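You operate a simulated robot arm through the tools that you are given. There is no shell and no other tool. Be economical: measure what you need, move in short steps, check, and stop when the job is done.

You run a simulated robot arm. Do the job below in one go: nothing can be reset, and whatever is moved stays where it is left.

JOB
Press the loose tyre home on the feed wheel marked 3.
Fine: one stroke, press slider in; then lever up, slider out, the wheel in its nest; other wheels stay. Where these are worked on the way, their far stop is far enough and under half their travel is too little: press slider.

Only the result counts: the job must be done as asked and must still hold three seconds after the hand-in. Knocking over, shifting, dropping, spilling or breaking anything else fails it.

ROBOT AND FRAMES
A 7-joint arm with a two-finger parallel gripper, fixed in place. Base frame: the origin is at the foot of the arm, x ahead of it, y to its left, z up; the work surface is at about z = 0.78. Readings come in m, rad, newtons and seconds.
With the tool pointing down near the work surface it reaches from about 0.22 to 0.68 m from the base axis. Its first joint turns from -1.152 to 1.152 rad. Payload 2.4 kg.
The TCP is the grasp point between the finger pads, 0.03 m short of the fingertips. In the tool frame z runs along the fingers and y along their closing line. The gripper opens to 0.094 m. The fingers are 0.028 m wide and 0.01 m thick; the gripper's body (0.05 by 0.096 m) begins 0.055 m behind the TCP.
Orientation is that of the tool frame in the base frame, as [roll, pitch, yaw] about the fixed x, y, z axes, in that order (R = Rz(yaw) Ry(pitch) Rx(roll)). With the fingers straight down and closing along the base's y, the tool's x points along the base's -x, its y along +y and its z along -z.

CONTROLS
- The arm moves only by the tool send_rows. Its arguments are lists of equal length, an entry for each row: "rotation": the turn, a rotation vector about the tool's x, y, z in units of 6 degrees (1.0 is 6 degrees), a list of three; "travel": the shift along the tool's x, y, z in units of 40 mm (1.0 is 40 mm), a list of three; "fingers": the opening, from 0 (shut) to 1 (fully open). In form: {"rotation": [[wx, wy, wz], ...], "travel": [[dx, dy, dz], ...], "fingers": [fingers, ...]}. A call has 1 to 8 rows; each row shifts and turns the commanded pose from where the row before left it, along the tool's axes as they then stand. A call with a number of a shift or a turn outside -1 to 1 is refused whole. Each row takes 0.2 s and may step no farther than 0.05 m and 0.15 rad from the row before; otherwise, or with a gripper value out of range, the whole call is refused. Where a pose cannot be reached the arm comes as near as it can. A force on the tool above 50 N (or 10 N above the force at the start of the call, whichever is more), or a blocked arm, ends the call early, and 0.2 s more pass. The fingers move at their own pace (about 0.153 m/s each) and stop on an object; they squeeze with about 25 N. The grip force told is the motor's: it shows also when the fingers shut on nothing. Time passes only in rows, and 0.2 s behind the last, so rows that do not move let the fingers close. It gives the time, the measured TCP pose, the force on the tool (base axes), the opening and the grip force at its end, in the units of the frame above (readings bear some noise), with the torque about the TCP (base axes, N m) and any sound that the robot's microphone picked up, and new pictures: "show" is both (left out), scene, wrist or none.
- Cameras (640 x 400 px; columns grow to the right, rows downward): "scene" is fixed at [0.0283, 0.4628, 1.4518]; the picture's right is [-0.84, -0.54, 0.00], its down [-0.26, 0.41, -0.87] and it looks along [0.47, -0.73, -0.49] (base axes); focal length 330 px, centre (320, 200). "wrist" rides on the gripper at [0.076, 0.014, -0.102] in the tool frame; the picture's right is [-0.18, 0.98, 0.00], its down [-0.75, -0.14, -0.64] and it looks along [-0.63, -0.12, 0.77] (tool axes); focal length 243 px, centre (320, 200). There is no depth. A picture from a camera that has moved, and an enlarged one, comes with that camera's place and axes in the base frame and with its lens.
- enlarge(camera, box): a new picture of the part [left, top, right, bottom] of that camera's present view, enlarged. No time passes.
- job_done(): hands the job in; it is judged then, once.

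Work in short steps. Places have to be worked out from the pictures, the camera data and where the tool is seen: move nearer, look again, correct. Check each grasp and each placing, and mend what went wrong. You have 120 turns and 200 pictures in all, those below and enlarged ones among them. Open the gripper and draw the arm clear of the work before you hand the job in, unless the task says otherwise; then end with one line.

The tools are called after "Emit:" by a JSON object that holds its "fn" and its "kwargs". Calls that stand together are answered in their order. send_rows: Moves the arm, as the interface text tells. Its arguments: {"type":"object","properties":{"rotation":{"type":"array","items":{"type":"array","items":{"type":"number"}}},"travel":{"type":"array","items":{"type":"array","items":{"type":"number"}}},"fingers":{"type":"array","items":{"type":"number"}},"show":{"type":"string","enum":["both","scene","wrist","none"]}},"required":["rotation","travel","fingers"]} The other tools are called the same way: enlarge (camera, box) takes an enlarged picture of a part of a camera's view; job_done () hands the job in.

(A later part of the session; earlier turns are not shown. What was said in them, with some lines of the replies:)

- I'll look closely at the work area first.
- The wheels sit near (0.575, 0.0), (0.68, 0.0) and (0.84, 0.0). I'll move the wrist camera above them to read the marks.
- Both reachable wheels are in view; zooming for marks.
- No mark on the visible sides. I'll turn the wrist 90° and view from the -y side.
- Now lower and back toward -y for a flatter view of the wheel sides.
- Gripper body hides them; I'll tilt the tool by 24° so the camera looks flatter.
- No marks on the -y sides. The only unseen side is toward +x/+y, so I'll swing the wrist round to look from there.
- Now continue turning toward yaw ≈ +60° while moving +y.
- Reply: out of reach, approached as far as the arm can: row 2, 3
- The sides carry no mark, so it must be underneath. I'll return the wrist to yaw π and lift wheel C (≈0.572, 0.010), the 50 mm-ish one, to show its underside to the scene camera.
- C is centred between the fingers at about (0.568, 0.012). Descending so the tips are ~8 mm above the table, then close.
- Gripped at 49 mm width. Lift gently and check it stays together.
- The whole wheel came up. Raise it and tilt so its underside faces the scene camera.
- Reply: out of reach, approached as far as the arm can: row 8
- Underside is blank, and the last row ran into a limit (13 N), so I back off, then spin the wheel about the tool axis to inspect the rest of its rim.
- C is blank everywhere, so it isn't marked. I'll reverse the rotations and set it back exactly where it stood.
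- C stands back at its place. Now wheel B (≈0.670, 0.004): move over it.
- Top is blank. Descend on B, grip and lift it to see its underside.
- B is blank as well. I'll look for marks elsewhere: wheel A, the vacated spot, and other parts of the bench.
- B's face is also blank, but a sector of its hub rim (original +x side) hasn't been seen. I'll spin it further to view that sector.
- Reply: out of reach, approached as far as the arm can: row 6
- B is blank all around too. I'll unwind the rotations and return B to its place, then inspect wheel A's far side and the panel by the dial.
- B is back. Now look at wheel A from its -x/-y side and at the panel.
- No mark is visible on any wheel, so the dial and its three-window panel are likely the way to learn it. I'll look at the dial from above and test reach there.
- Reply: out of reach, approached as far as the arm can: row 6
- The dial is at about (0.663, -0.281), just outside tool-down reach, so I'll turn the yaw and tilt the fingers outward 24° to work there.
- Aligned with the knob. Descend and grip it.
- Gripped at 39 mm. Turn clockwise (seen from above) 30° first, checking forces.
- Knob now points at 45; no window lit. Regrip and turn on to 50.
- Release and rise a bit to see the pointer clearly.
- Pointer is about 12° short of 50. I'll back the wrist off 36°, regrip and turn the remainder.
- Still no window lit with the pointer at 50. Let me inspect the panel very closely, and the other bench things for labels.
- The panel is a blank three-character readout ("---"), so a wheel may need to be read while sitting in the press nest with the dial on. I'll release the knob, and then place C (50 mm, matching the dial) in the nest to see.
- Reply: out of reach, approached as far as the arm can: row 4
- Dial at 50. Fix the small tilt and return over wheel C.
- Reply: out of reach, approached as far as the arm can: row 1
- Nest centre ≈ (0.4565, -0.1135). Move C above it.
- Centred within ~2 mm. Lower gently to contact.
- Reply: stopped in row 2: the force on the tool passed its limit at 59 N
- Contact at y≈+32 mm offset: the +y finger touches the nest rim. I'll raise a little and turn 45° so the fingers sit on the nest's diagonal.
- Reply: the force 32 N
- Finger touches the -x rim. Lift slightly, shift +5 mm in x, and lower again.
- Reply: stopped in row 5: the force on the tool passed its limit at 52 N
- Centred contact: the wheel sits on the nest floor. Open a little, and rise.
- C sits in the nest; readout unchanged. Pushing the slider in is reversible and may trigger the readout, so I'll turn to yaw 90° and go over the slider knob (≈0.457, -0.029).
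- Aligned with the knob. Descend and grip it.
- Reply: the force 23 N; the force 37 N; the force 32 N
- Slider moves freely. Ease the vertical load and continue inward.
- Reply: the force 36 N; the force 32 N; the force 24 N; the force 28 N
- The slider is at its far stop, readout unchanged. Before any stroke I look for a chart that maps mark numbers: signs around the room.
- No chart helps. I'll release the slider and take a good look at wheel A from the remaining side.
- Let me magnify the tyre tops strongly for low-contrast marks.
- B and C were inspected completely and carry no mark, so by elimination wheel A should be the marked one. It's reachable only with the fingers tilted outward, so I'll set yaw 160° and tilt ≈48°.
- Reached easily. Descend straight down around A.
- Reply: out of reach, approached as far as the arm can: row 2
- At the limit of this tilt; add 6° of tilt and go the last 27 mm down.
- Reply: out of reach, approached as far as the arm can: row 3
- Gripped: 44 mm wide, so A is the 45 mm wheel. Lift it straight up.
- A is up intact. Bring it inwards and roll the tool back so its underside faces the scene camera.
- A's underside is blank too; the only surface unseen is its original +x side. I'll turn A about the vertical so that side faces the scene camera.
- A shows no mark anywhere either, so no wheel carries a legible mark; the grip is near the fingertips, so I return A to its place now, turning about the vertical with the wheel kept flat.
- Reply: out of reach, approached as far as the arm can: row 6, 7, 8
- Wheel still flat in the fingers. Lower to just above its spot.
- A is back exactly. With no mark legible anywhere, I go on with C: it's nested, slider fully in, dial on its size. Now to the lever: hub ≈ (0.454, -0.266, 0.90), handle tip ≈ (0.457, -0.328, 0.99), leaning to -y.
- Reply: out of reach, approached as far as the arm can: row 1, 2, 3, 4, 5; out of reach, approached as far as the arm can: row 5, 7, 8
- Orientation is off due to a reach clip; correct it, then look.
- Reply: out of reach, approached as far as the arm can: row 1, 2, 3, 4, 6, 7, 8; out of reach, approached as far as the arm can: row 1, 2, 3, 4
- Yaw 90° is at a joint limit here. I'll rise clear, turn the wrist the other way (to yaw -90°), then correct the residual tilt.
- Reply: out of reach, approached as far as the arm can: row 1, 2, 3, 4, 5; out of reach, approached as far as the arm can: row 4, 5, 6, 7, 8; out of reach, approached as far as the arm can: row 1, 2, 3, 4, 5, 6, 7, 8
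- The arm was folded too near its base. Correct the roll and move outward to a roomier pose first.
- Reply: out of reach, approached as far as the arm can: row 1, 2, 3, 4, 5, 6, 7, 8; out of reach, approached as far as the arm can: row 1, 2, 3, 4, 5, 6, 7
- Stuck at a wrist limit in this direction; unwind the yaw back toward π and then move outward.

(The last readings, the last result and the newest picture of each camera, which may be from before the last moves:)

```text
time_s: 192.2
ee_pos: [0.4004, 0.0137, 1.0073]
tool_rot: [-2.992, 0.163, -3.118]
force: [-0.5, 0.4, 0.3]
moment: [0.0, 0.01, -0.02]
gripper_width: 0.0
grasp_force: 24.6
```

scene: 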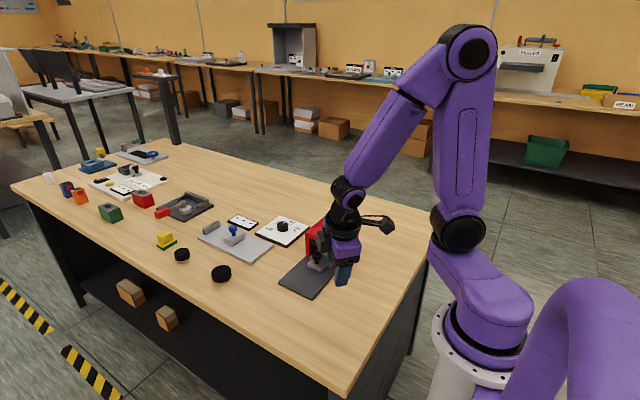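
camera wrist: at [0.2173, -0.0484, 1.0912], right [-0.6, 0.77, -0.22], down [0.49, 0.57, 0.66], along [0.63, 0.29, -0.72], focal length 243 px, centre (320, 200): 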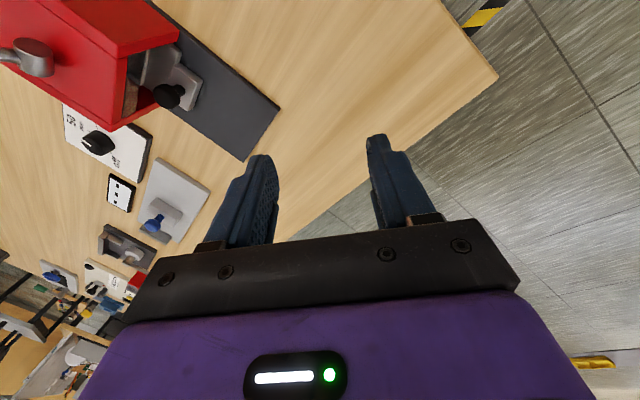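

Free again. Level the tool, rise, and go round behind the lever handle with closed fingers.

Emit:
{"fn": "send_rows", "kwargs": {"rotation": [[-1, 0, 0], [-0.43, 0, 0], [0, 1, 0], [0, 0.56, 0], [0, 0, 0], [0, 0, 0], [0, 0, 0], [0, 0, 0]], "travel": [[0, 0, 0], [0, 0, 0], [-0.5, 0, 0], [-0.5, 0, 0], [-0.4, -0.3, -0.9], [0, -0.6, -0.8], [0, -0.8, -0.6], [0, -1, 0]], "fingers": [0, 0, 0, 0, 0, 0, 0, 0], "show": "none"}}

Emit:
{"fn": "send_rows", "kwargs": {"rotation": [[0, 0, 0], [0, 0, 0], [0, 0, 0], [0, 0, 0], [0, 0, 0], [0, 0, 0], [0, 0, 0]], "travel": [[0, -1, 0], [0, -1, 0], [0, -1, 0], [0, -1, 0], [0, -1, 0], [0, -1, 0], [0, -1, 0]], "fingers": [0, 0, 0, 0, 0, 0, 0], "show": "both"}}

```text
time_s: 194.0
ee_pos: [0.4119, -0.0873, 1.0324]
tool_rot: [-2.961, 0.093, -3.111]
force: [0.1, 0.0, 0.5]
moment: [0.01, -0.03, 0.01]
gripper_width: 0.0
grasp_force: 25.3
out of reach, approached as far as the arm can: row 1, 3, 4, 5, 6, 7, 8
```

```text
time_s: 195.6
ee_pos: [0.4045, -0.178, 1.0084]
tool_rot: [-2.962, 0.094, -3.12]
force: [-0.1, 0.4, -0.6]
moment: [0.01, 0.05, 0.03]
gripper_width: 0.0002
grasp_force: 25.2
out of reach, approached as far as the arm can: row 1, 2, 3, 4, 5, 6, 7
camera wrist: at [0.319, -0.1478, 1.0993], right [0.18, 0.97, -0.16], down [0.69, -0.01, 0.72], along [0.7, -0.24, -0.67], focal length 243 px, centre (320, 200)
```

scene: 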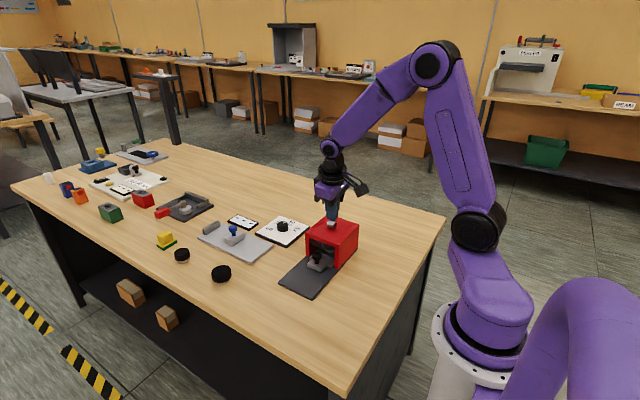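
wrist: 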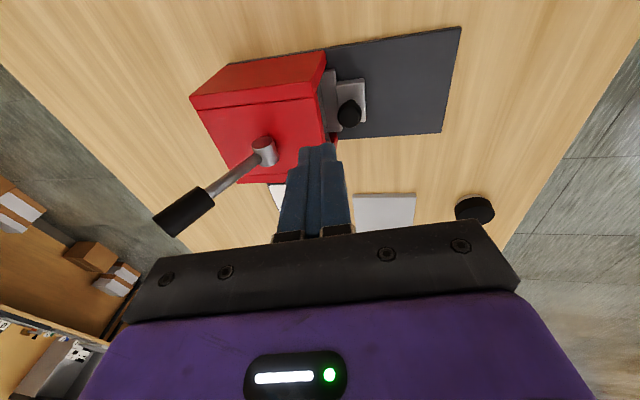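

Still clipped. I'll try several small recovery moves (yaw, roll, outward) in sequence and read which succeed.

Emit:
{"fn": "send_rows", "kwargs": {"rotation": [[0, 0, 1], [0, 0, 1], [0, 0, 1], [0, 0, 1]], "travel": [[-0.3, 0.3, 0], [-0.3, 0.3, 0], [-0.3, 0.3, 0], [-0.3, 0.3, 0]], "fingers": [0, 0, 0, 0], "show": "none"}}

Emit:
{"fn": "send_rows", "kwargs": {"rotation": [[-0.5, 0, 0], [-0.5, 0, 0], [-0.5, 0, 0]], "travel": [[0, 0, 0], [0, 0, 0], [0, 0, 0]], "fingers": [0, 0, 0], "show": "none"}}

Emit:
{"fn": "send_rows", "kwargs": {"rotation": [[0, 0.5, 0], [0, 0.5, 0], [0, 0, 0]], "travel": [[0, 0, 0], [0, 0, 0], [0, 0, 0]], "fingers": [0, 0, 0], "show": "none"}}

```text
time_s: 196.6
ee_pos: [0.4438, -0.125, 1.0031]
tool_rot: [-3.025, 0.152, 2.75]
force: [-0.9, -0.7, -0.6]
moment: [-0.02, -0.01, 0.01]
gripper_width: 0.0
grasp_force: 25.1
out of reach, approached as far as the arm can: row 2, 3, 4
```

```text
time_s: 197.4
ee_pos: [0.4443, -0.1235, 1.0032]
tool_rot: [-3.022, 0.152, 2.753]
force: [-0.1, 0.4, 0.1]
moment: [-0.02, -0.01, 0.0]
gripper_width: 0.0
grasp_force: 24.5
out of reach, approached as far as the arm can: row 1, 2, 3
```

```text
time_s: 198.2
ee_pos: [0.4443, -0.1253, 1.0049]
tool_rot: [-3.022, 0.154, 2.753]
force: [0.6, -0.1, -0.8]
moment: [0.0, -0.03, -0.01]
gripper_width: 0.0
grasp_force: 25.6
out of reach, approached as far as the arm can: row 1, 2
```

The redundant elbow has drifted. Move outward/lower to a comfortable region, level the tool there, then return.

Emit:
{"fn": "send_rows", "kwargs": {"rotation": [[0, 0, 0], [0, 0, 0], [0, 0, 0], [0, 0, 0], [0, 0, 0], [0, 0, 0]], "travel": [[-0.6, 0.7, 0], [-0.6, 0.7, 0], [-0.6, 0.7, 0], [-0.5, 0.7, 0.3], [-0.5, 0.7, 0.3], [0, 0, 0]], "fingers": [0, 0, 0, 0, 0, 0], "show": "none"}}

Emit:
{"fn": "send_rows", "kwargs": {"rotation": [[-0.5, 0.5, 0], [-0.5, 0.5, 0], [-0.1, 0.4, 0], [0, 0, 0]], "travel": [[0, 0, 0], [0, 0, 0], [0, 0, 0], [0, 0, 0]], "fingers": [0, 0, 0, 0], "show": "none"}}

```text
time_s: 199.6
ee_pos: [0.5402, -0.0168, 0.9761]
tool_rot: [-3.019, 0.155, 2.751]
force: [-0.3, 0.1, 0.0]
moment: [-0.01, -0.01, 0.01]
gripper_width: 0.0
grasp_force: 24.6
out of reach, approached as far as the arm can: row 1, 2, 3, 4, 5
```

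```text
time_s: 200.6
ee_pos: [0.5391, -0.0166, 0.976]
tool_rot: [-3.021, 0.156, 2.753]
force: [-0.3, 0.7, -0.2]
moment: [0.02, 0.0, 0.0]
gripper_width: 0.0
grasp_force: 24.9
out of reach, approached as far as the arm can: row 1, 2
```

Emit:
{"fn": "send_rows", "kwargs": {"rotation": [[0, 0, -1], [0, 0, -1], [0, 0, -1], [0, 0, -1], [0, 0, 0]], "travel": [[-0.3, 0.3, 0.3], [-0.3, 0.3, 0.3], [-0.3, 0, 0.3], [-0.3, 0, 0.3], [0, 0, 0]], "fingers": [0, 0, 0, 0, 0], "show": "none"}}

Emit:
{"fn": "send_rows", "kwargs": {"rotation": [[0, 0.5, 0], [0, 0.5, 0], [0, 0.5, 0], [-0.5, 0, 0], [-0.5, 0, 0], [0, 0, 0]], "travel": [[0, 0, 0], [0, 0, 0], [0, 0, 0], [0, 0, 0], [0, 0, 0], [0, 0, 0]], "fingers": [0, 0, 0, 0, 0, 0], "show": "scene"}}

```text
time_s: 201.8
ee_pos: [0.5323, -0.0199, 0.9271]
tool_rot: [-2.989, 0.061, -3.114]
force: [0.3, -0.1, 0.2]
moment: [0.01, 0.0, 0.02]
gripper_width: 0.0002
grasp_force: 24.8
out of reach, approached as far as the arm can: row 1, 4
```

```text
time_s: 203.2
ee_pos: [0.5141, -0.0276, 0.9114]
tool_rot: [-2.963, -0.089, -3.14]
force: [-0.3, 0.1, -0.3]
moment: [0.0, 0.02, 0.05]
gripper_width: 0.0002
grasp_force: 25.1
out of reach, approached as far as the arm can: row 2, 3, 4, 5
```

scene: 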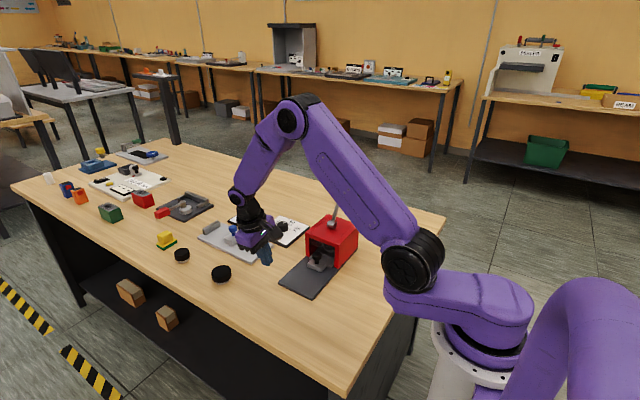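

Emit:
{"fn": "send_rows", "kwargs": {"rotation": [[0, 0, 0], [0, 0, 0], [0, 0, 0], [0, 0, 0], [0, 0, 0]], "travel": [[-0.5, 0.5, 0.2], [-0.5, 0.5, 0], [-0.5, 0.5, 0], [-0.5, 0.5, 0], [0, 0, 0]], "fingers": [0, 0, 0, 0, 0], "show": "none"}}

Emit:
{"fn": "send_rows", "kwargs": {"rotation": [[-0.5, 0, 0], [-0.5, 0, 0], [-0.5, 0, 0], [-0.2, -0.4, 0], [0, -0.4, 0], [0, 0, 0]], "travel": [[0, 0, 0], [0, 0, 0], [0, 0, 0], [0, 0, 0], [0, 0, 0], [0, 0, 0]], "fingers": [0, 0, 0, 0, 0, 0], "show": "none"}}

Emit:
{"fn": "send_rows", "kwargs": {"rotation": [[0, 0, 0], [0, 0, 0], [0, 0, 0], [0, 0, 0], [0, 0, 0], [0, 0, 0]], "travel": [[0.3, -0.6, 0], [0.3, -0.6, 0], [0.3, -0.6, -0.2], [0.3, -0.6, -0.2], [0.3, -0.6, -0.2], [0, 0, 0]], "fingers": [0, 0, 0, 0, 0, 0], "show": "none"}}

```text
time_s: 204.4
ee_pos: [0.5643, 0.0289, 0.8707]
tool_rot: [-2.93, -0.08, -3.133]
force: [0.0, 0.5, -0.4]
moment: [0.01, 0.01, -0.01]
gripper_width: 0.0002
grasp_force: 24.9
out of reach, approached as far as the arm can: row 2, 3, 4
```

```text
time_s: 205.8
ee_pos: [0.564, 0.0282, 0.8697]
tool_rot: [-2.949, 0.003, -3.114]
force: [-0.1, 0.1, 0.3]
moment: [0.01, -0.03, -0.02]
gripper_width: 0.0
grasp_force: 25.4
out of reach, approached as far as the arm can: row 1, 2, 3
```

```text
time_s: 207.2
ee_pos: [0.5086, -0.0846, 0.9169]
tool_rot: [-2.949, 0.002, -3.116]
force: [0.4, 0.2, -0.8]
moment: [0.01, 0.01, -0.02]
gripper_width: 0.0
grasp_force: 25.2
```

Translation is free if I keep the ~11° lean. Go round the lever's +x side to behind it.

Emit:
{"fn": "send_rows", "kwargs": {"rotation": [[0, 0, 0], [0, 0, 0], [0, 0, 0], [0, 0, 0], [0, 0, 0], [0, 0, 0], [0, 0, 0], [0, 0, 0]], "travel": [[-0.4, -0.8, -0.3], [-0.4, -0.8, -0.1], [-0.23, -0.95, 0], [0, -0.98, 0], [0, -0.98, 0], [0, -0.98, 0], [0, -0.98, 0], [0, -0.98, 0]], "fingers": [0, 0, 0, 0, 0, 0, 0, 0], "show": "both"}}

```text
time_s: 209.0
ee_pos: [0.4886, -0.1811, 0.9425]
tool_rot: [-2.947, 0.006, -3.125]
force: [-0.6, -0.5, -0.2]
moment: [-0.02, -0.01, 0.0]
gripper_width: 0.0
grasp_force: 24.8
out of reach, approached as far as the arm can: row 3, 4, 5, 6, 7, 8
camera wrist: at [0.412, -0.1489, 1.0399], right [0.17, 0.97, -0.19], down [0.75, 0.0, 0.66], along [0.64, -0.25, -0.73], focal length 243 px, centre (320, 200)
```

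scene: 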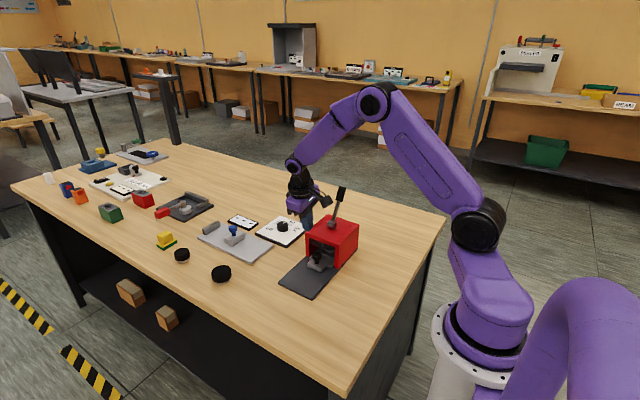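
wrist: 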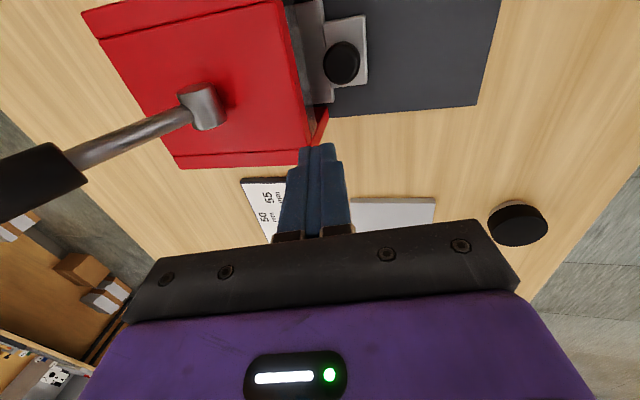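

J1 is at its stop because of elbow swivel. I'll lean the tool toward -y (frees J1) and spin so the fingers close along x, to grip the handle from the front.

Emit:
{"fn": "send_rows", "kwargs": {"rotation": [[0, 0, 0], [0, 0, 0], [1, 0, 0], [1, 0, 0], [1, 0, 0], [1, 0, 0], [1, 0, 0], [1, 0, 0]], "travel": [[0, 0.7, -0.7], [0, 0.5, -0.8], [0, 0, -0.5], [0, 0, -0.5], [0, 0, 0], [0, 0, 0], [0, 0, 0], [0, 0, 0]], "fingers": [0.4, 0.4, 0.4, 0.4, 0.4, 0.4, 0.4, 0.4], "show": "none"}}

Emit:
{"fn": "send_rows", "kwargs": {"rotation": [[0, 0, -1], [0, 0, -1], [0, 0, -1], [0, 0, -1], [0, 0, -1], [0, 0, -1], [0, 0, -1], [0, 0, -1]], "travel": [[0, 0, 0], [0, 0, 0], [0, 0, 0], [0, 0, 0], [0, 0, 0], [0, 0, 0], [0, 0, 0], [0, 0, 0]], "fingers": [0.4, 0.4, 0.4, 0.4, 0.4, 0.4, 0.4, 0.4], "show": "none"}}

Emit:
{"fn": "send_rows", "kwargs": {"rotation": [[0, 0, -1], [0, 0, -1], [0, 0, -1], [0, 0, -1], [0, 0, -1], [0, 0, -1], [0, 0, -1], [0, 0, 0]], "travel": [[0, 0, 0], [0, 0, 0], [0, 0, 0], [0, 0, 0], [0, 0, 0], [0, 0, 0], [0, 0, 0], [0, 0, 0]], "fingers": [0.4, 0.4, 0.4, 0.4, 0.4, 0.4, 0.4, 0.4], "show": "scene"}}

```text
time_s: 210.8
ee_pos: [0.4876, -0.1134, 1.0308]
tool_rot: [-2.319, 0.003, -3.115]
force: [-0.1, 0.2, -0.2]
moment: [0.0, 0.01, 0.01]
gripper_width: 0.0375
grasp_force: 0.1
```

```text
time_s: 212.6
ee_pos: [0.427, -0.1028, 1.0214]
tool_rot: [-2.516, -0.573, -2.47]
force: [0.7, 0.7, 0.0]
moment: [-0.01, -0.05, 0.0]
gripper_width: 0.0376
grasp_force: 0.0
out of reach, approached as far as the arm can: row 7, 8
```

```text
time_s: 214.4
ee_pos: [0.34, -0.0574, 0.9664]
tool_rot: [-2.877, -0.805, -1.872]
force: [-0.4, 0.2, 0.1]
moment: [0.01, 0.01, -0.01]
gripper_width: 0.0375
grasp_force: 0.0
out of reach, approached as far as the arm can: row 1, 2, 3, 4, 5, 6, 7
```

scene: 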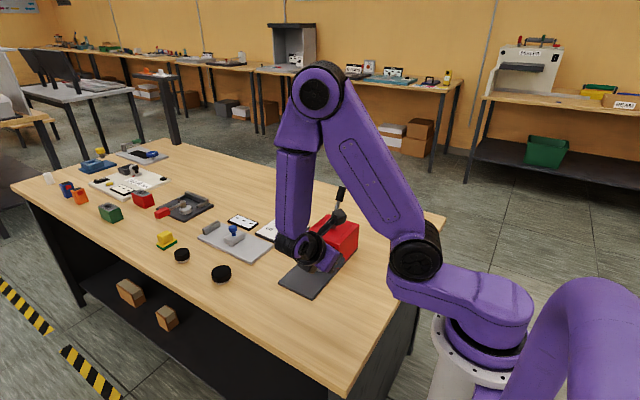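

Now the fingers point toward -y/down and close along x — the posture I need. Move toward the handle's front-top.

Emit:
{"fn": "send_rows", "kwargs": {"rotation": [[0, 0, 0], [0, 0, 0], [0, 0, 0], [0, 0, 0], [0, 0, 0], [0, 0, 0], [0, 0, 0]], "travel": [[0.64, -0.59, 0.0], [0.64, -0.59, 0.3], [0.64, -0.59, 0.5], [0.64, -0.59, 0.5], [0.64, -0.59, 0.6], [0.64, -0.59, 0.6], [0, 0, 0]], "fingers": [0.6, 0.6, 0.6, 0.6, 0.6, 0.6, 0.6], "show": "both"}}

```text
time_s: 216.0
ee_pos: [0.3471, -0.1006, 0.9727]
tool_rot: [-2.847, -0.803, -1.893]
force: [-0.1, -0.4, 0.0]
moment: [-0.02, -0.04, 0.01]
gripper_width: 0.0563
grasp_force: 0.0
out of reach, approached as far as the arm can: row 1, 2, 3, 4, 5, 6
camera wrist: at [0.3115, -0.0728, 1.0925], right [-0.92, 0.22, -0.33], down [0.27, 0.96, -0.09], along [0.3, -0.17, -0.94], focal length 243 px, centre (320, 200)
```

scene: 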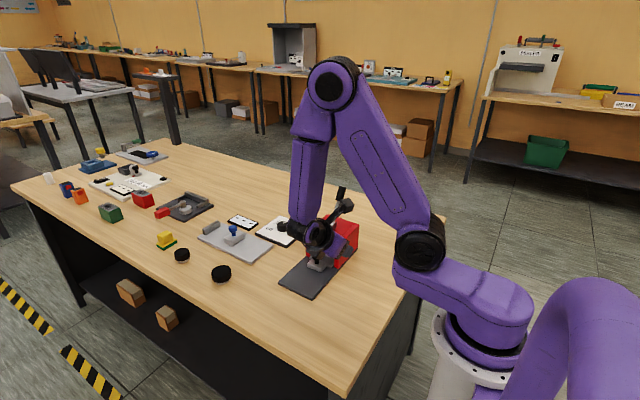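
wrist: 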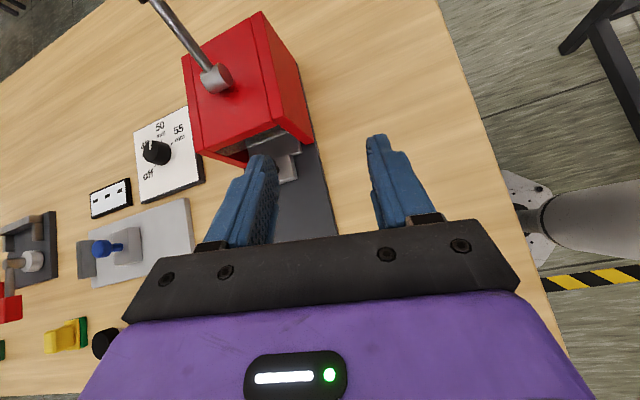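

Try un-leaning to the plain yaw −90° vertical posture (which worked at the start) while moving outward.

Emit:
{"fn": "send_rows", "kwargs": {"rotation": [[0, -1, 0], [0, -1, 0], [0, -1, 0], [0, -1, 0], [0, -1, 0], [0, -1, 0], [0, -1, 0], [0, -0.7, 0]], "travel": [[0, -0.5, -0.3], [0, -0.5, -0.3], [0, -0.5, 0], [0, -0.5, 0], [0, -0.5, 0], [0, -0.5, 0], [0, -0.5, 0], [0, -0.5, 0]], "fingers": [0.6, 0.6, 0.6, 0.6, 0.6, 0.6, 0.6, 0.6], "show": "none"}}

Emit:
{"fn": "send_rows", "kwargs": {"rotation": [[0, 0, 0], [0, 0, 0], [0, 0, 0], [0, 0, 0], [0, 0, 0]], "travel": [[0, -0.8, -0.2], [0, -0.8, -0.2], [0, -0.8, 0], [0, -0.8, 0], [0, 0, 0]], "fingers": [0.6, 0.6, 0.6, 0.6, 0.6], "show": "scene"}}

```text
time_s: 217.8
ee_pos: [0.4239, -0.0886, 0.9963]
tool_rot: [-2.667, -0.309, -1.813]
force: [0.1, -1.1, 0.3]
moment: [0.13, -0.01, 0.04]
gripper_width: 0.0564
grasp_force: 0.2
out of reach, approached as far as the arm can: row 1, 2, 3, 4, 5, 6, 8
```

```text
time_s: 219.0
ee_pos: [0.4322, -0.094, 0.9924]
tool_rot: [-2.673, -0.297, -1.809]
force: [-0.5, -0.3, 0.5]
moment: [0.0, 0.01, 0.03]
gripper_width: 0.0564
grasp_force: 0.0
out of reach, approached as far as the arm can: row 1, 2, 3, 4
```

scene: 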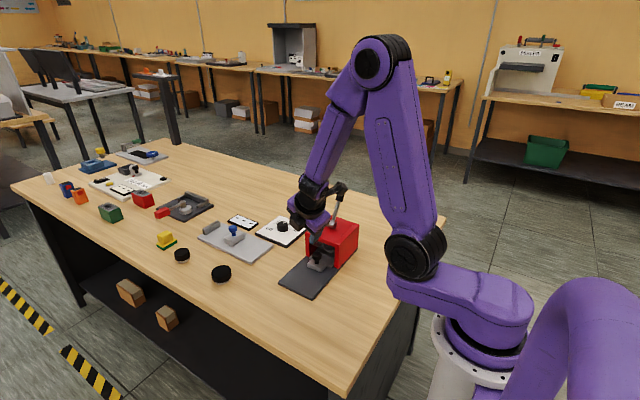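

Emit:
{"fn": "send_rows", "kwargs": {"rotation": [[-1, 0, 0], [-1, 0, 0], [-1, 0, 0], [-1, 0, 0], [-0.5, -0.5, 0], [0, -1, 0], [0, -1, 0], [0, 0, 0]], "travel": [[0, -0.3, -0.3], [0, -0.3, -0.3], [0, -0.3, 0], [0, -0.3, 0], [0, 0, 0], [0, 0, 0], [0, 0, 0], [0, 0, 0]], "fingers": [0.6, 0.6, 0.6, 0.6, 0.6, 0.6, 0.6, 0.6], "show": "none"}}

Emit:
{"fn": "send_rows", "kwargs": {"rotation": [[0, 0, 1], [0, 0, 1], [0, 0, 1], [0, 0, 1], [0, 0, 1], [0, 0, 1], [0, 0, 1], [0, 0, 1]], "travel": [[0, -0.3, 0], [0, -0.3, 0], [0, -0.3, 0], [0, -0.3, 0], [0, 0, 0], [0, 0, 0], [0, 0, 0], [0, 0, 0]], "fingers": [0.6, 0.6, 0.6, 0.6, 0.6, 0.6, 0.6, 0.6], "show": "none"}}

```text
time_s: 220.8
ee_pos: [0.4046, -0.1079, 0.9844]
tool_rot: [-2.747, -0.057, -1.704]
force: [-0.4, 1.0, -0.3]
moment: [0.03, 0.0, 0.01]
gripper_width: 0.0565
grasp_force: 0.0
out of reach, approached as far as the arm can: row 1, 2, 3, 4, 5
```

```text
time_s: 222.6
ee_pos: [0.4465, -0.1201, 1.002]
tool_rot: [-2.825, 0.252, -2.492]
force: [0.1, -0.1, -0.6]
moment: [-0.03, 0.0, -0.04]
gripper_width: 0.0565
grasp_force: 0.1
```

That unlocked: moves are free with an outward lean of ~20°. Keep that lean and move over the handle.

Emit:
{"fn": "send_rows", "kwargs": {"rotation": [[0, 0, 0], [0, 0, 0], [0, 0, 0], [0, 0, 0], [0, 0, 0], [0, 0, 0]], "travel": [[0.3, -0.4, -0.9], [0.39, -0.8, -0.1], [0.4, -0.8, 0], [0.4, -0.8, 0], [0.4, -0.8, 0], [0.4, -0.8, 0]], "fingers": [0.6, 0.6, 0.6, 0.6, 0.6, 0.6], "show": "both"}}

```text
time_s: 224.0
ee_pos: [0.451, -0.3106, 1.0704]
tool_rot: [-2.824, 0.252, -2.488]
force: [-0.1, 0.0, 0.4]
moment: [0.02, 0.02, 0.0]
gripper_width: 0.0562
grasp_force: 0.0
camera wrist: at [0.346, -0.3334, 1.1428], right [-0.36, 0.9, -0.25], down [0.41, 0.4, 0.82], along [0.84, 0.2, -0.51], focal length 243 px, centre (320, 200)
```

scene: 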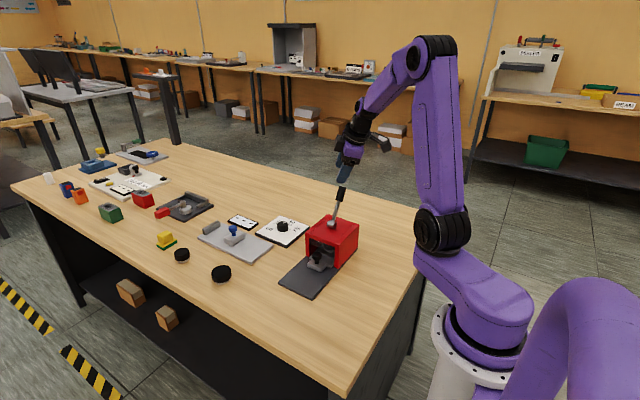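
wrist: 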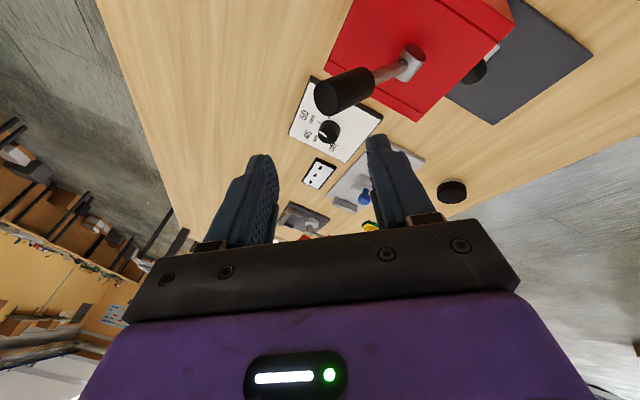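

Free here, right over the handle. Close the fingers, drop behind the handle, and push it forward.

Emit:
{"fn": "send_rows", "kwargs": {"rotation": [[0, 0, 0], [0, 0, 0], [0, 0, 0], [0, 0, 0], [0, 0, 0]], "travel": [[0.42, -0.68, 0.1], [0.42, -0.68, 0.1], [0.25, 0.3, 0.95], [0.25, 0.3, 0.95], [0, 0, 0]], "fingers": [0, 0, 0, 0, 0], "show": "none"}}

Emit:
{"fn": "send_rows", "kwargs": {"rotation": [[0, 0, 0], [0, 0, 0], [0, 0, 0], [0, 0, 0], [0, 0, 0]], "travel": [[-0.53, 0.73, -0.09], [-0.53, 0.73, -0.09], [-0.53, 0.73, -0.09], [-0.53, 0.73, -0.09], [0, 0, 0]], "fingers": [0, 0, 0, 0, 0], "show": "both"}}

```text
time_s: 225.2
ee_pos: [0.4565, -0.3776, 0.9882]
tool_rot: [-2.824, 0.25, -2.49]
force: [0.2, 0.3, 0.0]
moment: [-0.01, -0.01, -0.03]
gripper_width: 0.0
grasp_force: 25.3
```

```text
time_s: 226.4
ee_pos: [0.459, -0.2386, 0.9918]
tool_rot: [-2.805, 0.256, -2.502]
force: [5.0, -41.8, 7.2]
moment: [-0.02, -0.02, -0.18]
gripper_width: 0.0001
grasp_force: 25.2
camera wrist: at [0.3526, -0.2596, 1.0613], right [-0.35, 0.9, -0.27], down [0.4, 0.4, 0.82], along [0.85, 0.18, -0.5], focal length 243 px, centre (320, 200)
```

scene: 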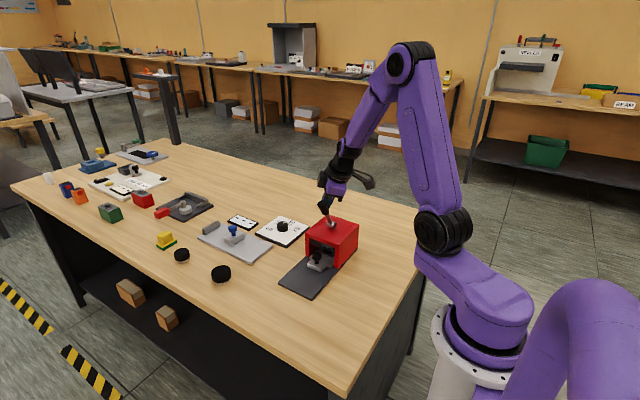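
wrist: 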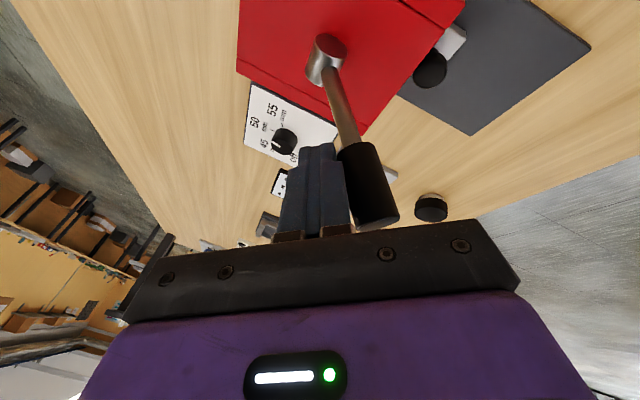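

The lever swings forward under ~42 N. Follow its arc forward and down.

Emit:
{"fn": "send_rows", "kwargs": {"rotation": [[0, 0, 0], [0, 0, 0]], "travel": [[-0.32, 0.63, 0.2], [-0.185, 0.61, 0.45]], "fingers": [0, 0], "show": "none"}}

Emit:
{"fn": "send_rows", "kwargs": {"rotation": [[0, 0, 0], [0, 0, 0]], "travel": [[0, 0.47, 0.66], [0, 0, 0]], "fingers": [0, 0], "show": "both"}}

```text
time_s: 226.7
ee_pos: [0.4583, -0.2394, 0.9917]
tool_rot: [-2.788, 0.261, -2.51]
force: [1.3, -9.1, 4.1]
moment: [0.02, 0.0, -0.02]
gripper_width: 0.0
grasp_force: 25.3
stopped in row 1: the force on the tool passed its limit at 66 N (the readings are from after the stop); the commanded pose is now the measured one
```

```text
time_s: 227.0
ee_pos: [0.4669, -0.2426, 0.9805]
tool_rot: [-2.75, 0.276, -2.513]
force: [1.4, -5.1, 0.7]
moment: [0.01, 0.05, 0.01]
gripper_width: 0.0
grasp_force: 25.4
stopped in row 1: the force on the tool passed its limit at 61 N (the readings are from after the stop); the commanded pose is now the measured one
camera wrist: at [0.3574, -0.2576, 1.0462], right [-0.31, 0.9, -0.31], down [0.38, 0.42, 0.83], along [0.87, 0.14, -0.47], focal length 243 px, centre (320, 200)
```

scene: 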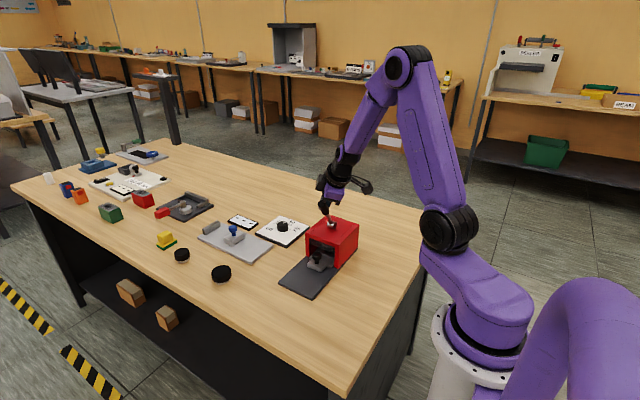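
wrist: 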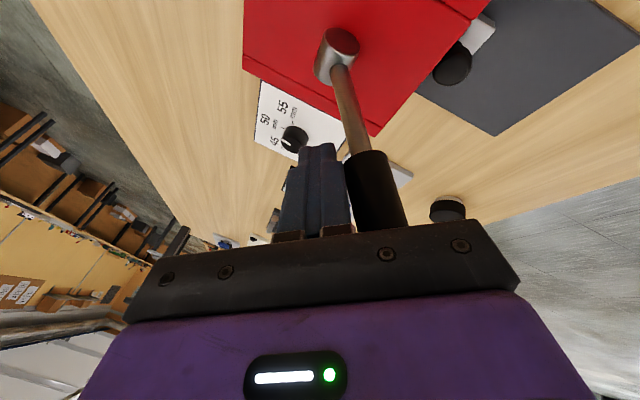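

Force rises sharply without motion: likely the lever's end stop. Check the ram and wheel.

Emit:
{"fn": "enlarge", "kwargs": {"camera": "scene", "box": [295, 180, 365, 280]}}

Emit:
{"fn": "send_rows", "kwargs": {"rotation": [[0, 0, 0], [0, 0, 0], [0, 0, 0]], "travel": [[-0.15, 0.3, 0.1], [-0.1, 0.25, 0.1], [0, 0, 0]], "fingers": [0, 0, 0], "show": "none"}}

```text
4.00 times, centred on (330, 230) of scene
camera zoom: at [0.0283, 0.4627, 1.4519], right [-0.84, -0.54, 0.0], down [-0.26, 0.41, -0.87], along [0.47, -0.73, -0.49], focal length 1319 px, centre (280, 80)
```

zoom: 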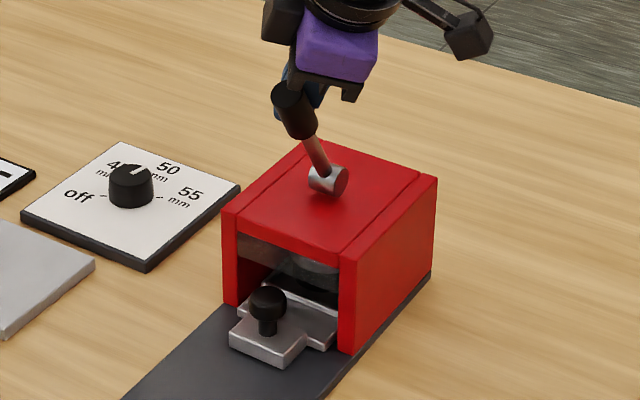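

```text
time_s: 227.5
ee_pos: [0.47, -0.241, 0.9798]
tool_rot: [-2.719, 0.286, -2.53]
force: [1.5, -6.8, 2.1]
moment: [-0.01, 0.0, 0.03]
gripper_width: 0.0001
grasp_force: 24.7
stopped in row 2: the force on the tool passed its limit at 59 N (the readings are from after the stop); the commanded pose is now the measured one
```

The lever stands firmly at its forward end. Now go over to its front side and push it back up.

Emit:
{"fn": "send_rows", "kwargs": {"rotation": [[0, 0, 0], [0, 0, 0], [0, 0, 0], [0, 0, 0], [0, 0, 0], [0, 0, 0], [0, 0, 0]], "travel": [[-0.08, -0.59, -0.99], [-0.08, -0.59, -0.99], [-0.62, 0.915, -0.21], [-0.62, 0.915, -0.21], [0.3, 0.42, 0.93], [0.3, 0.42, 0.93], [0, 0, 0]], "fingers": [0, 0, 0, 0, 0, 0, 0], "show": "none"}}

Emit:
{"fn": "enlarge", "kwargs": {"camera": "scene", "box": [285, 170, 375, 280]}}

```text
time_s: 229.1
ee_pos: [0.4595, -0.171, 0.9817]
tool_rot: [-2.723, 0.284, -2.526]
force: [1.1, 0.7, -0.1]
moment: [0.0, -0.03, 0.01]
gripper_width: 0.0
grasp_force: 24.8
```

```text
3.64 times, centred on (330, 225) of scene
camera zoom: at [0.0283, 0.4628, 1.4518], right [-0.84, -0.54, 0.0], down [-0.26, 0.41, -0.87], along [0.47, -0.73, -0.49], focal length 1199 px, centre (284, 109)
```

zoom: 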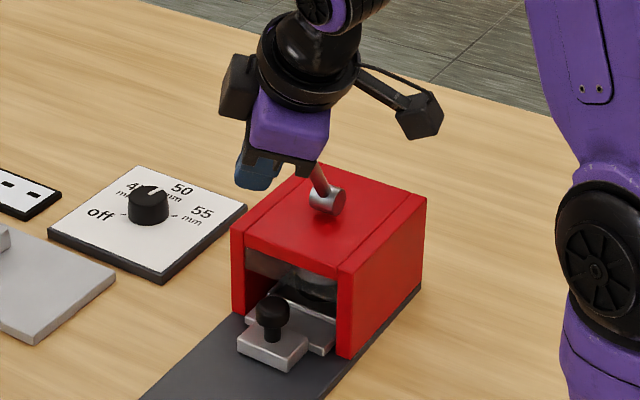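

In front of the lever now; push it back to upright start.

Emit:
{"fn": "send_rows", "kwargs": {"rotation": [[0, 0, 0], [0, 0, 0], [0, 0, 0], [0, 0, 0], [0, 0, 0]], "travel": [[0.43, -0.635, 0.15], [0.43, -0.635, 0.15], [0.43, -0.635, 0.15], [0.4, -0.6, 0.14], [0, 0, 0]], "fingers": [0, 0, 0, 0, 0], "show": "none"}}

Emit:
{"fn": "enlarge", "kwargs": {"camera": "scene", "box": [285, 170, 375, 280]}}

```text
time_s: 230.2
ee_pos: [0.4593, -0.2765, 0.9777]
tool_rot: [-2.749, 0.273, -2.513]
force: [0.2, 9.1, 1.1]
moment: [0.11, 0.0, -0.01]
gripper_width: 0.0001
grasp_force: 24.8
stopped in row 5: the force on the tool passed its limit at 62 N (the readings are from after the stop); the commanded pose is now the measured one
```

```text
3.64 times, centred on (330, 225) of scene
camera zoom: at [0.0283, 0.4631, 1.4517], right [-0.84, -0.54, 0.0], down [-0.26, 0.41, -0.87], along [0.47, -0.73, -0.49], focal length 1199 px, centre (284, 109)
```

zoom: 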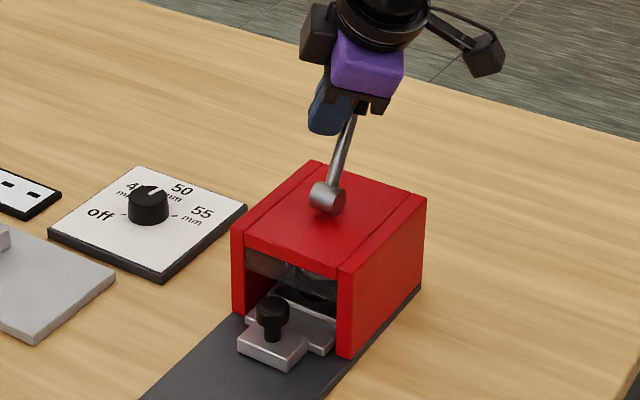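

Lever is back at its up stop. Next: pull the slider out; reposition with fingers closing along x.

Emit:
{"fn": "send_rows", "kwargs": {"rotation": [[0, 0, 0], [0, 0, 0], [0, 0, 0], [0, 0, 0], [0, 0, 0], [0, 0, -1], [0, 0, -1], [0, 0, -1]], "travel": [[-0.4, 0.5, -0.3], [-0.5, 0.6, -0.4], [-0.5, 0.7, -0.3], [-0.5, 0.7, -0.2], [0, 0, 0], [0, 0, 0], [0, 0, 0], [0, 0, 0]], "fingers": [0, 0, 0.5, 0.8, 0.8, 0.8, 0.8, 0.8], "show": "none"}}

Emit:
{"fn": "send_rows", "kwargs": {"rotation": [[0, 0, -1], [0, 0, -1], [0, 0, -1], [0, 0, -1], [0, 0, -1], [0, 0, 0]], "travel": [[0, 0, 0], [0, 0, 0], [0, 0, 0], [0, 0, 0], [0, 0, 0], [0, 0, 0]], "fingers": [0.8, 0.8, 0.8, 0.8, 0.8, 0.8], "show": "wrist"}}

```text
time_s: 232.0
ee_pos: [0.4528, -0.1466, 1.0048]
tool_rot: [-2.686, 0.144, -2.221]
force: [0.5, -0.6, -0.6]
moment: [0.0, 0.0, 0.02]
gripper_width: 0.0752
grasp_force: 0.1
```

```text
time_s: 233.4
ee_pos: [0.4527, -0.1471, 1.0048]
tool_rot: [-2.674, -0.093, -1.755]
force: [-0.6, -0.1, 0.2]
moment: [0.02, 0.0, 0.0]
gripper_width: 0.0753
grasp_force: 0.1
camera wrist: at [0.3819, -0.2026, 1.0982], right [-0.84, 0.3, -0.46], down [-0.01, 0.83, 0.56], along [0.55, 0.48, -0.69], focal length 243 px, centre (320, 200)
```

wrist: 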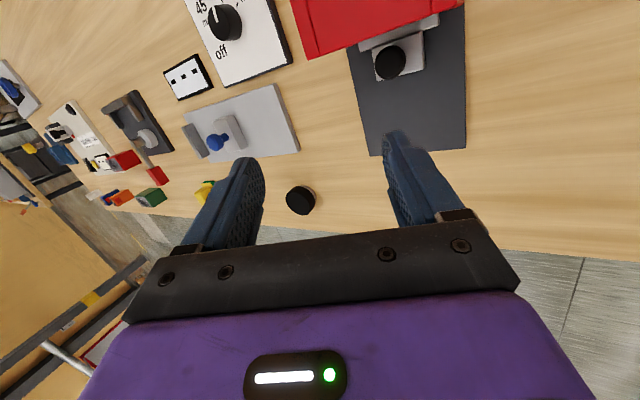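

Ball knob at (0.454, -0.180). Descend onto it with this lean and grip.

Emit:
{"fn": "send_rows", "kwargs": {"rotation": [[0, 0, 0], [0, 0, 0], [0, 0, 0], [0, 0, 0], [0, 0, 0], [0, 0, 0], [0, 0, 0]], "travel": [[0.1, 0.45, 0.875], [0.1, 0.45, 0.875], [0.1, 0.45, 0.875], [0.1, 0.43, 0.85], [0, 0, 0], [0, 0, 0], [0, 0, 0]], "fingers": [0.65, 0.65, 0.65, 0.65, 0, 0, 0], "show": "wrist"}}

Emit:
{"fn": "enlarge", "kwargs": {"camera": "scene", "box": [270, 200, 370, 300]}}

```text
time_s: 235.0
ee_pos: [0.4468, -0.1762, 0.852]
tool_rot: [-2.674, -0.093, -1.754]
force: [8.2, 7.0, -7.7]
moment: [0.13, -0.18, -0.01]
gripper_width: 0.0309
grasp_force: 45.3
camera wrist: at [0.3756, -0.2322, 0.944], right [-0.84, 0.3, -0.46], down [-0.01, 0.83, 0.56], along [0.55, 0.48, -0.69], focal length 243 px, centre (320, 200)
```

wrist: 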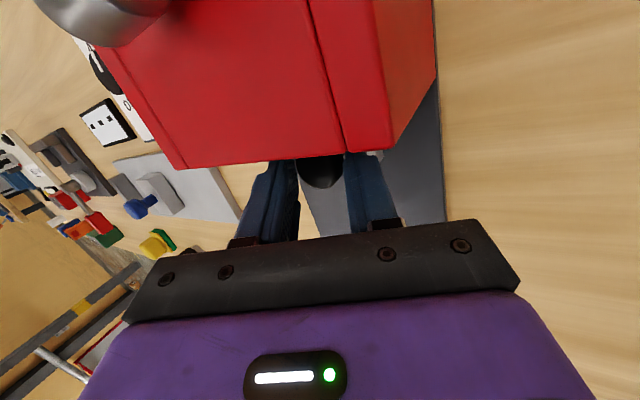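

```text
4.00 times, centred on (320, 250) of scene
camera zoom: at [0.0286, 0.4629, 1.4518], right [-0.84, -0.54, 0.0], down [-0.26, 0.41, -0.87], along [0.47, -0.73, -0.49], focal length 1319 px, centre (320, 0)
```

zoom: 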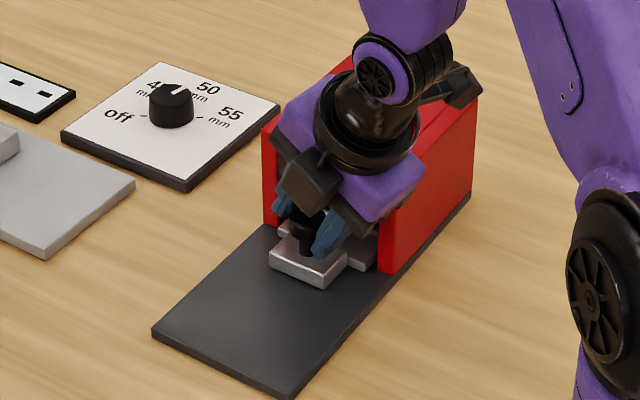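

Knob gripped. Pull the slider straight out (+y) to its outer stop.

Emit:
{"fn": "send_rows", "kwargs": {"rotation": [[0, 0, 0], [0, 0, 0], [0, 0, 0], [0, 0, 0], [0, 0, 0], [0, 0, 0], [0, 0, 0], [0, 0, 0]], "travel": [[-0.575, 0.072, -0.096], [-0.575, 0.072, -0.096], [-0.575, 0.072, -0.096], [-0.575, 0.072, -0.096], [-0.575, 0.072, -0.096], [-0.575, 0.072, -0.096], [-0.17, 0.021, -0.03], [-0.14, 0.018, -0.025]], "fingers": [0, 0, 0, 0, 0, 0, 0, 0], "show": "none"}}

Emit:
{"fn": "enlarge", "kwargs": {"camera": "scene", "box": [250, 200, 370, 310]}}

```text
time_s: 236.8
ee_pos: [0.4463, -0.0231, 0.8511]
tool_rot: [-2.673, -0.091, -1.757]
force: [-14.0, -2.5, 27.8]
moment: [0.0, 0.07, -0.26]
gripper_width: 0.0311
grasp_force: 44.7
```

```text
3.64 times, centred on (310, 255) of scene
camera zoom: at [0.0275, 0.4628, 1.4519], right [-0.84, -0.54, 0.0], down [-0.26, 0.41, -0.87], along [0.47, -0.73, -0.49], focal length 1199 px, centre (356, 0)
```

zoom: 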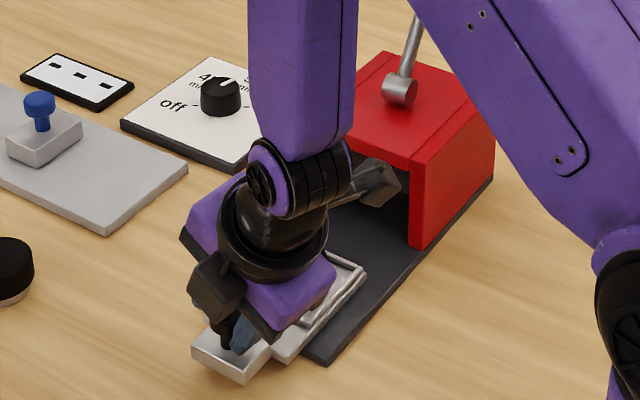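

Slider is out. Open and draw back up, then check wheel and lever.

Emit:
{"fn": "send_rows", "kwargs": {"rotation": [[0, 0, 0], [0, 0, 0], [0, 0, 0], [0, 0, 0], [0, 0, 0], [0, 0, 0], [0, 0, 0]], "travel": [[0, 0, 0], [0, 0, 0], [0, 0, -0.6], [0, 0, -1], [0, 0, -1], [-0.5, 0, -0.8], [-0.5, 0, -0.8]], "fingers": [0.65, 0.65, 0.65, 0.7, 0.7, 0.7, 0.7], "show": "scene"}}

Emit:
{"fn": "enlarge", "kwargs": {"camera": "scene", "box": [240, 180, 380, 310]}}

```text
time_s: 238.4
ee_pos: [0.3829, 0.0452, 0.9984]
tool_rot: [-2.669, -0.112, -1.711]
force: [-0.7, 0.4, -0.2]
moment: [0.04, -0.09, -0.09]
gripper_width: 0.0658
grasp_force: 0.0
```

scene: 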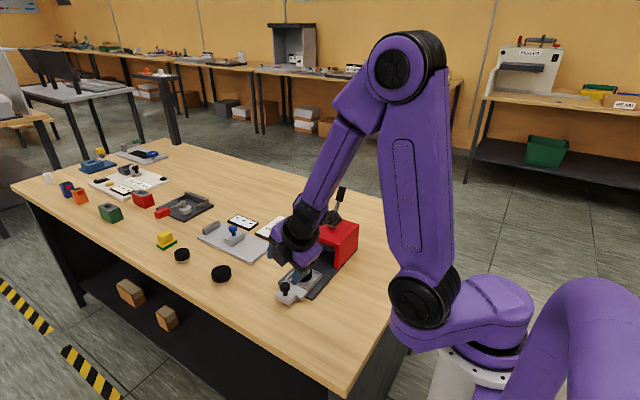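

```text
3.08 times, centred on (310, 245) of scene
camera zoom: at [0.0283, 0.4628, 1.4518], right [-0.84, -0.54, 0.0], down [-0.26, 0.41, -0.87], along [0.47, -0.73, -0.49], focal length 1015 px, centre (351, 62)
```

zoom: 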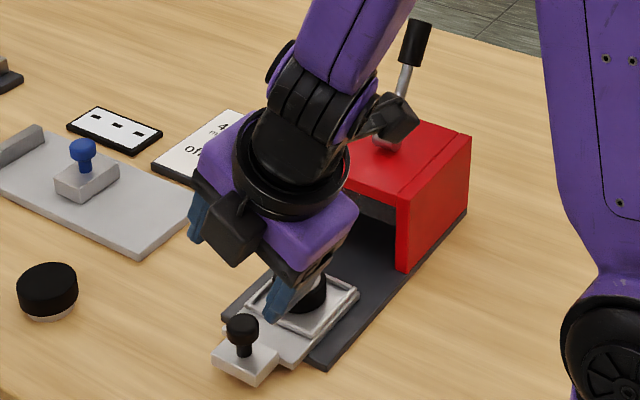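

Draw the arm clear and view the result.

Emit:
{"fn": "send_rows", "kwargs": {"rotation": [[0, 0, 0], [0, 0, 0], [0, 0, 0], [0, 0, 0], [0, 0, 0]], "travel": [[-0.2, -0.9, 0], [-0.2, -0.9, 0], [-0.2, -0.9, 0], [-0.2, -0.9, 0], [0, 0, 0]], "fingers": [1, 1, 1, 1, 1], "show": "none"}}

Emit:
{"fn": "enlarge", "kwargs": {"camera": "scene", "box": [240, 180, 380, 310]}}

```text
time_s: 239.6
ee_pos: [0.425, 0.054, 1.0034]
tool_rot: [-2.666, -0.094, -1.757]
force: [0.1, 0.1, 1.2]
moment: [0.0, -0.04, 0.0]
gripper_width: 0.0941
grasp_force: 0.0
out of reach, approached as far as the arm can: row 1, 2, 3, 4
```

```text
3.08 times, centred on (310, 245) of scene
camera zoom: at [0.0283, 0.4628, 1.4518], right [-0.84, -0.54, 0.0], down [-0.26, 0.41, -0.87], along [0.47, -0.73, -0.49], focal length 1015 px, centre (351, 62)
5 turns are left
```

zoom: 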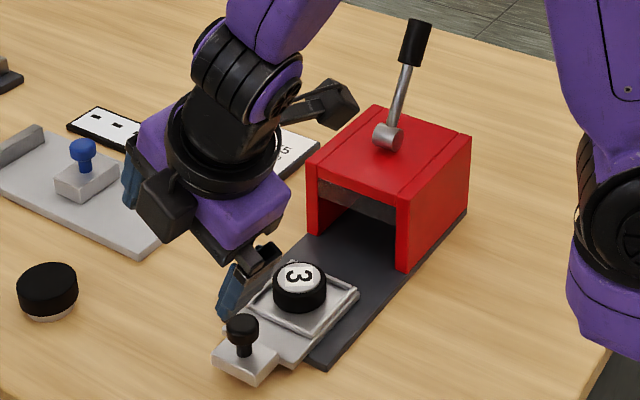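

The tyre is home and the wheel in the nest now shows "3". The slider is out, the lever is up, the other two wheels are in place, and the gripper is open and clear, so I hand in.

Emit:
{"fn": "job_done", "kwargs": {}}

```text
The job is handed in.
```

The tyre is pressed home on the wheel marked 3 with one stroke; it sits in its nest with the slider out and lever up. No mark showed on any wheel beforehand, so I chose this one without knowing, and its "3" only appeared after pressing. I lifted the other two wheels to inspect them and put them back on their spots, and I left the dial at 50 mm instead of "off".
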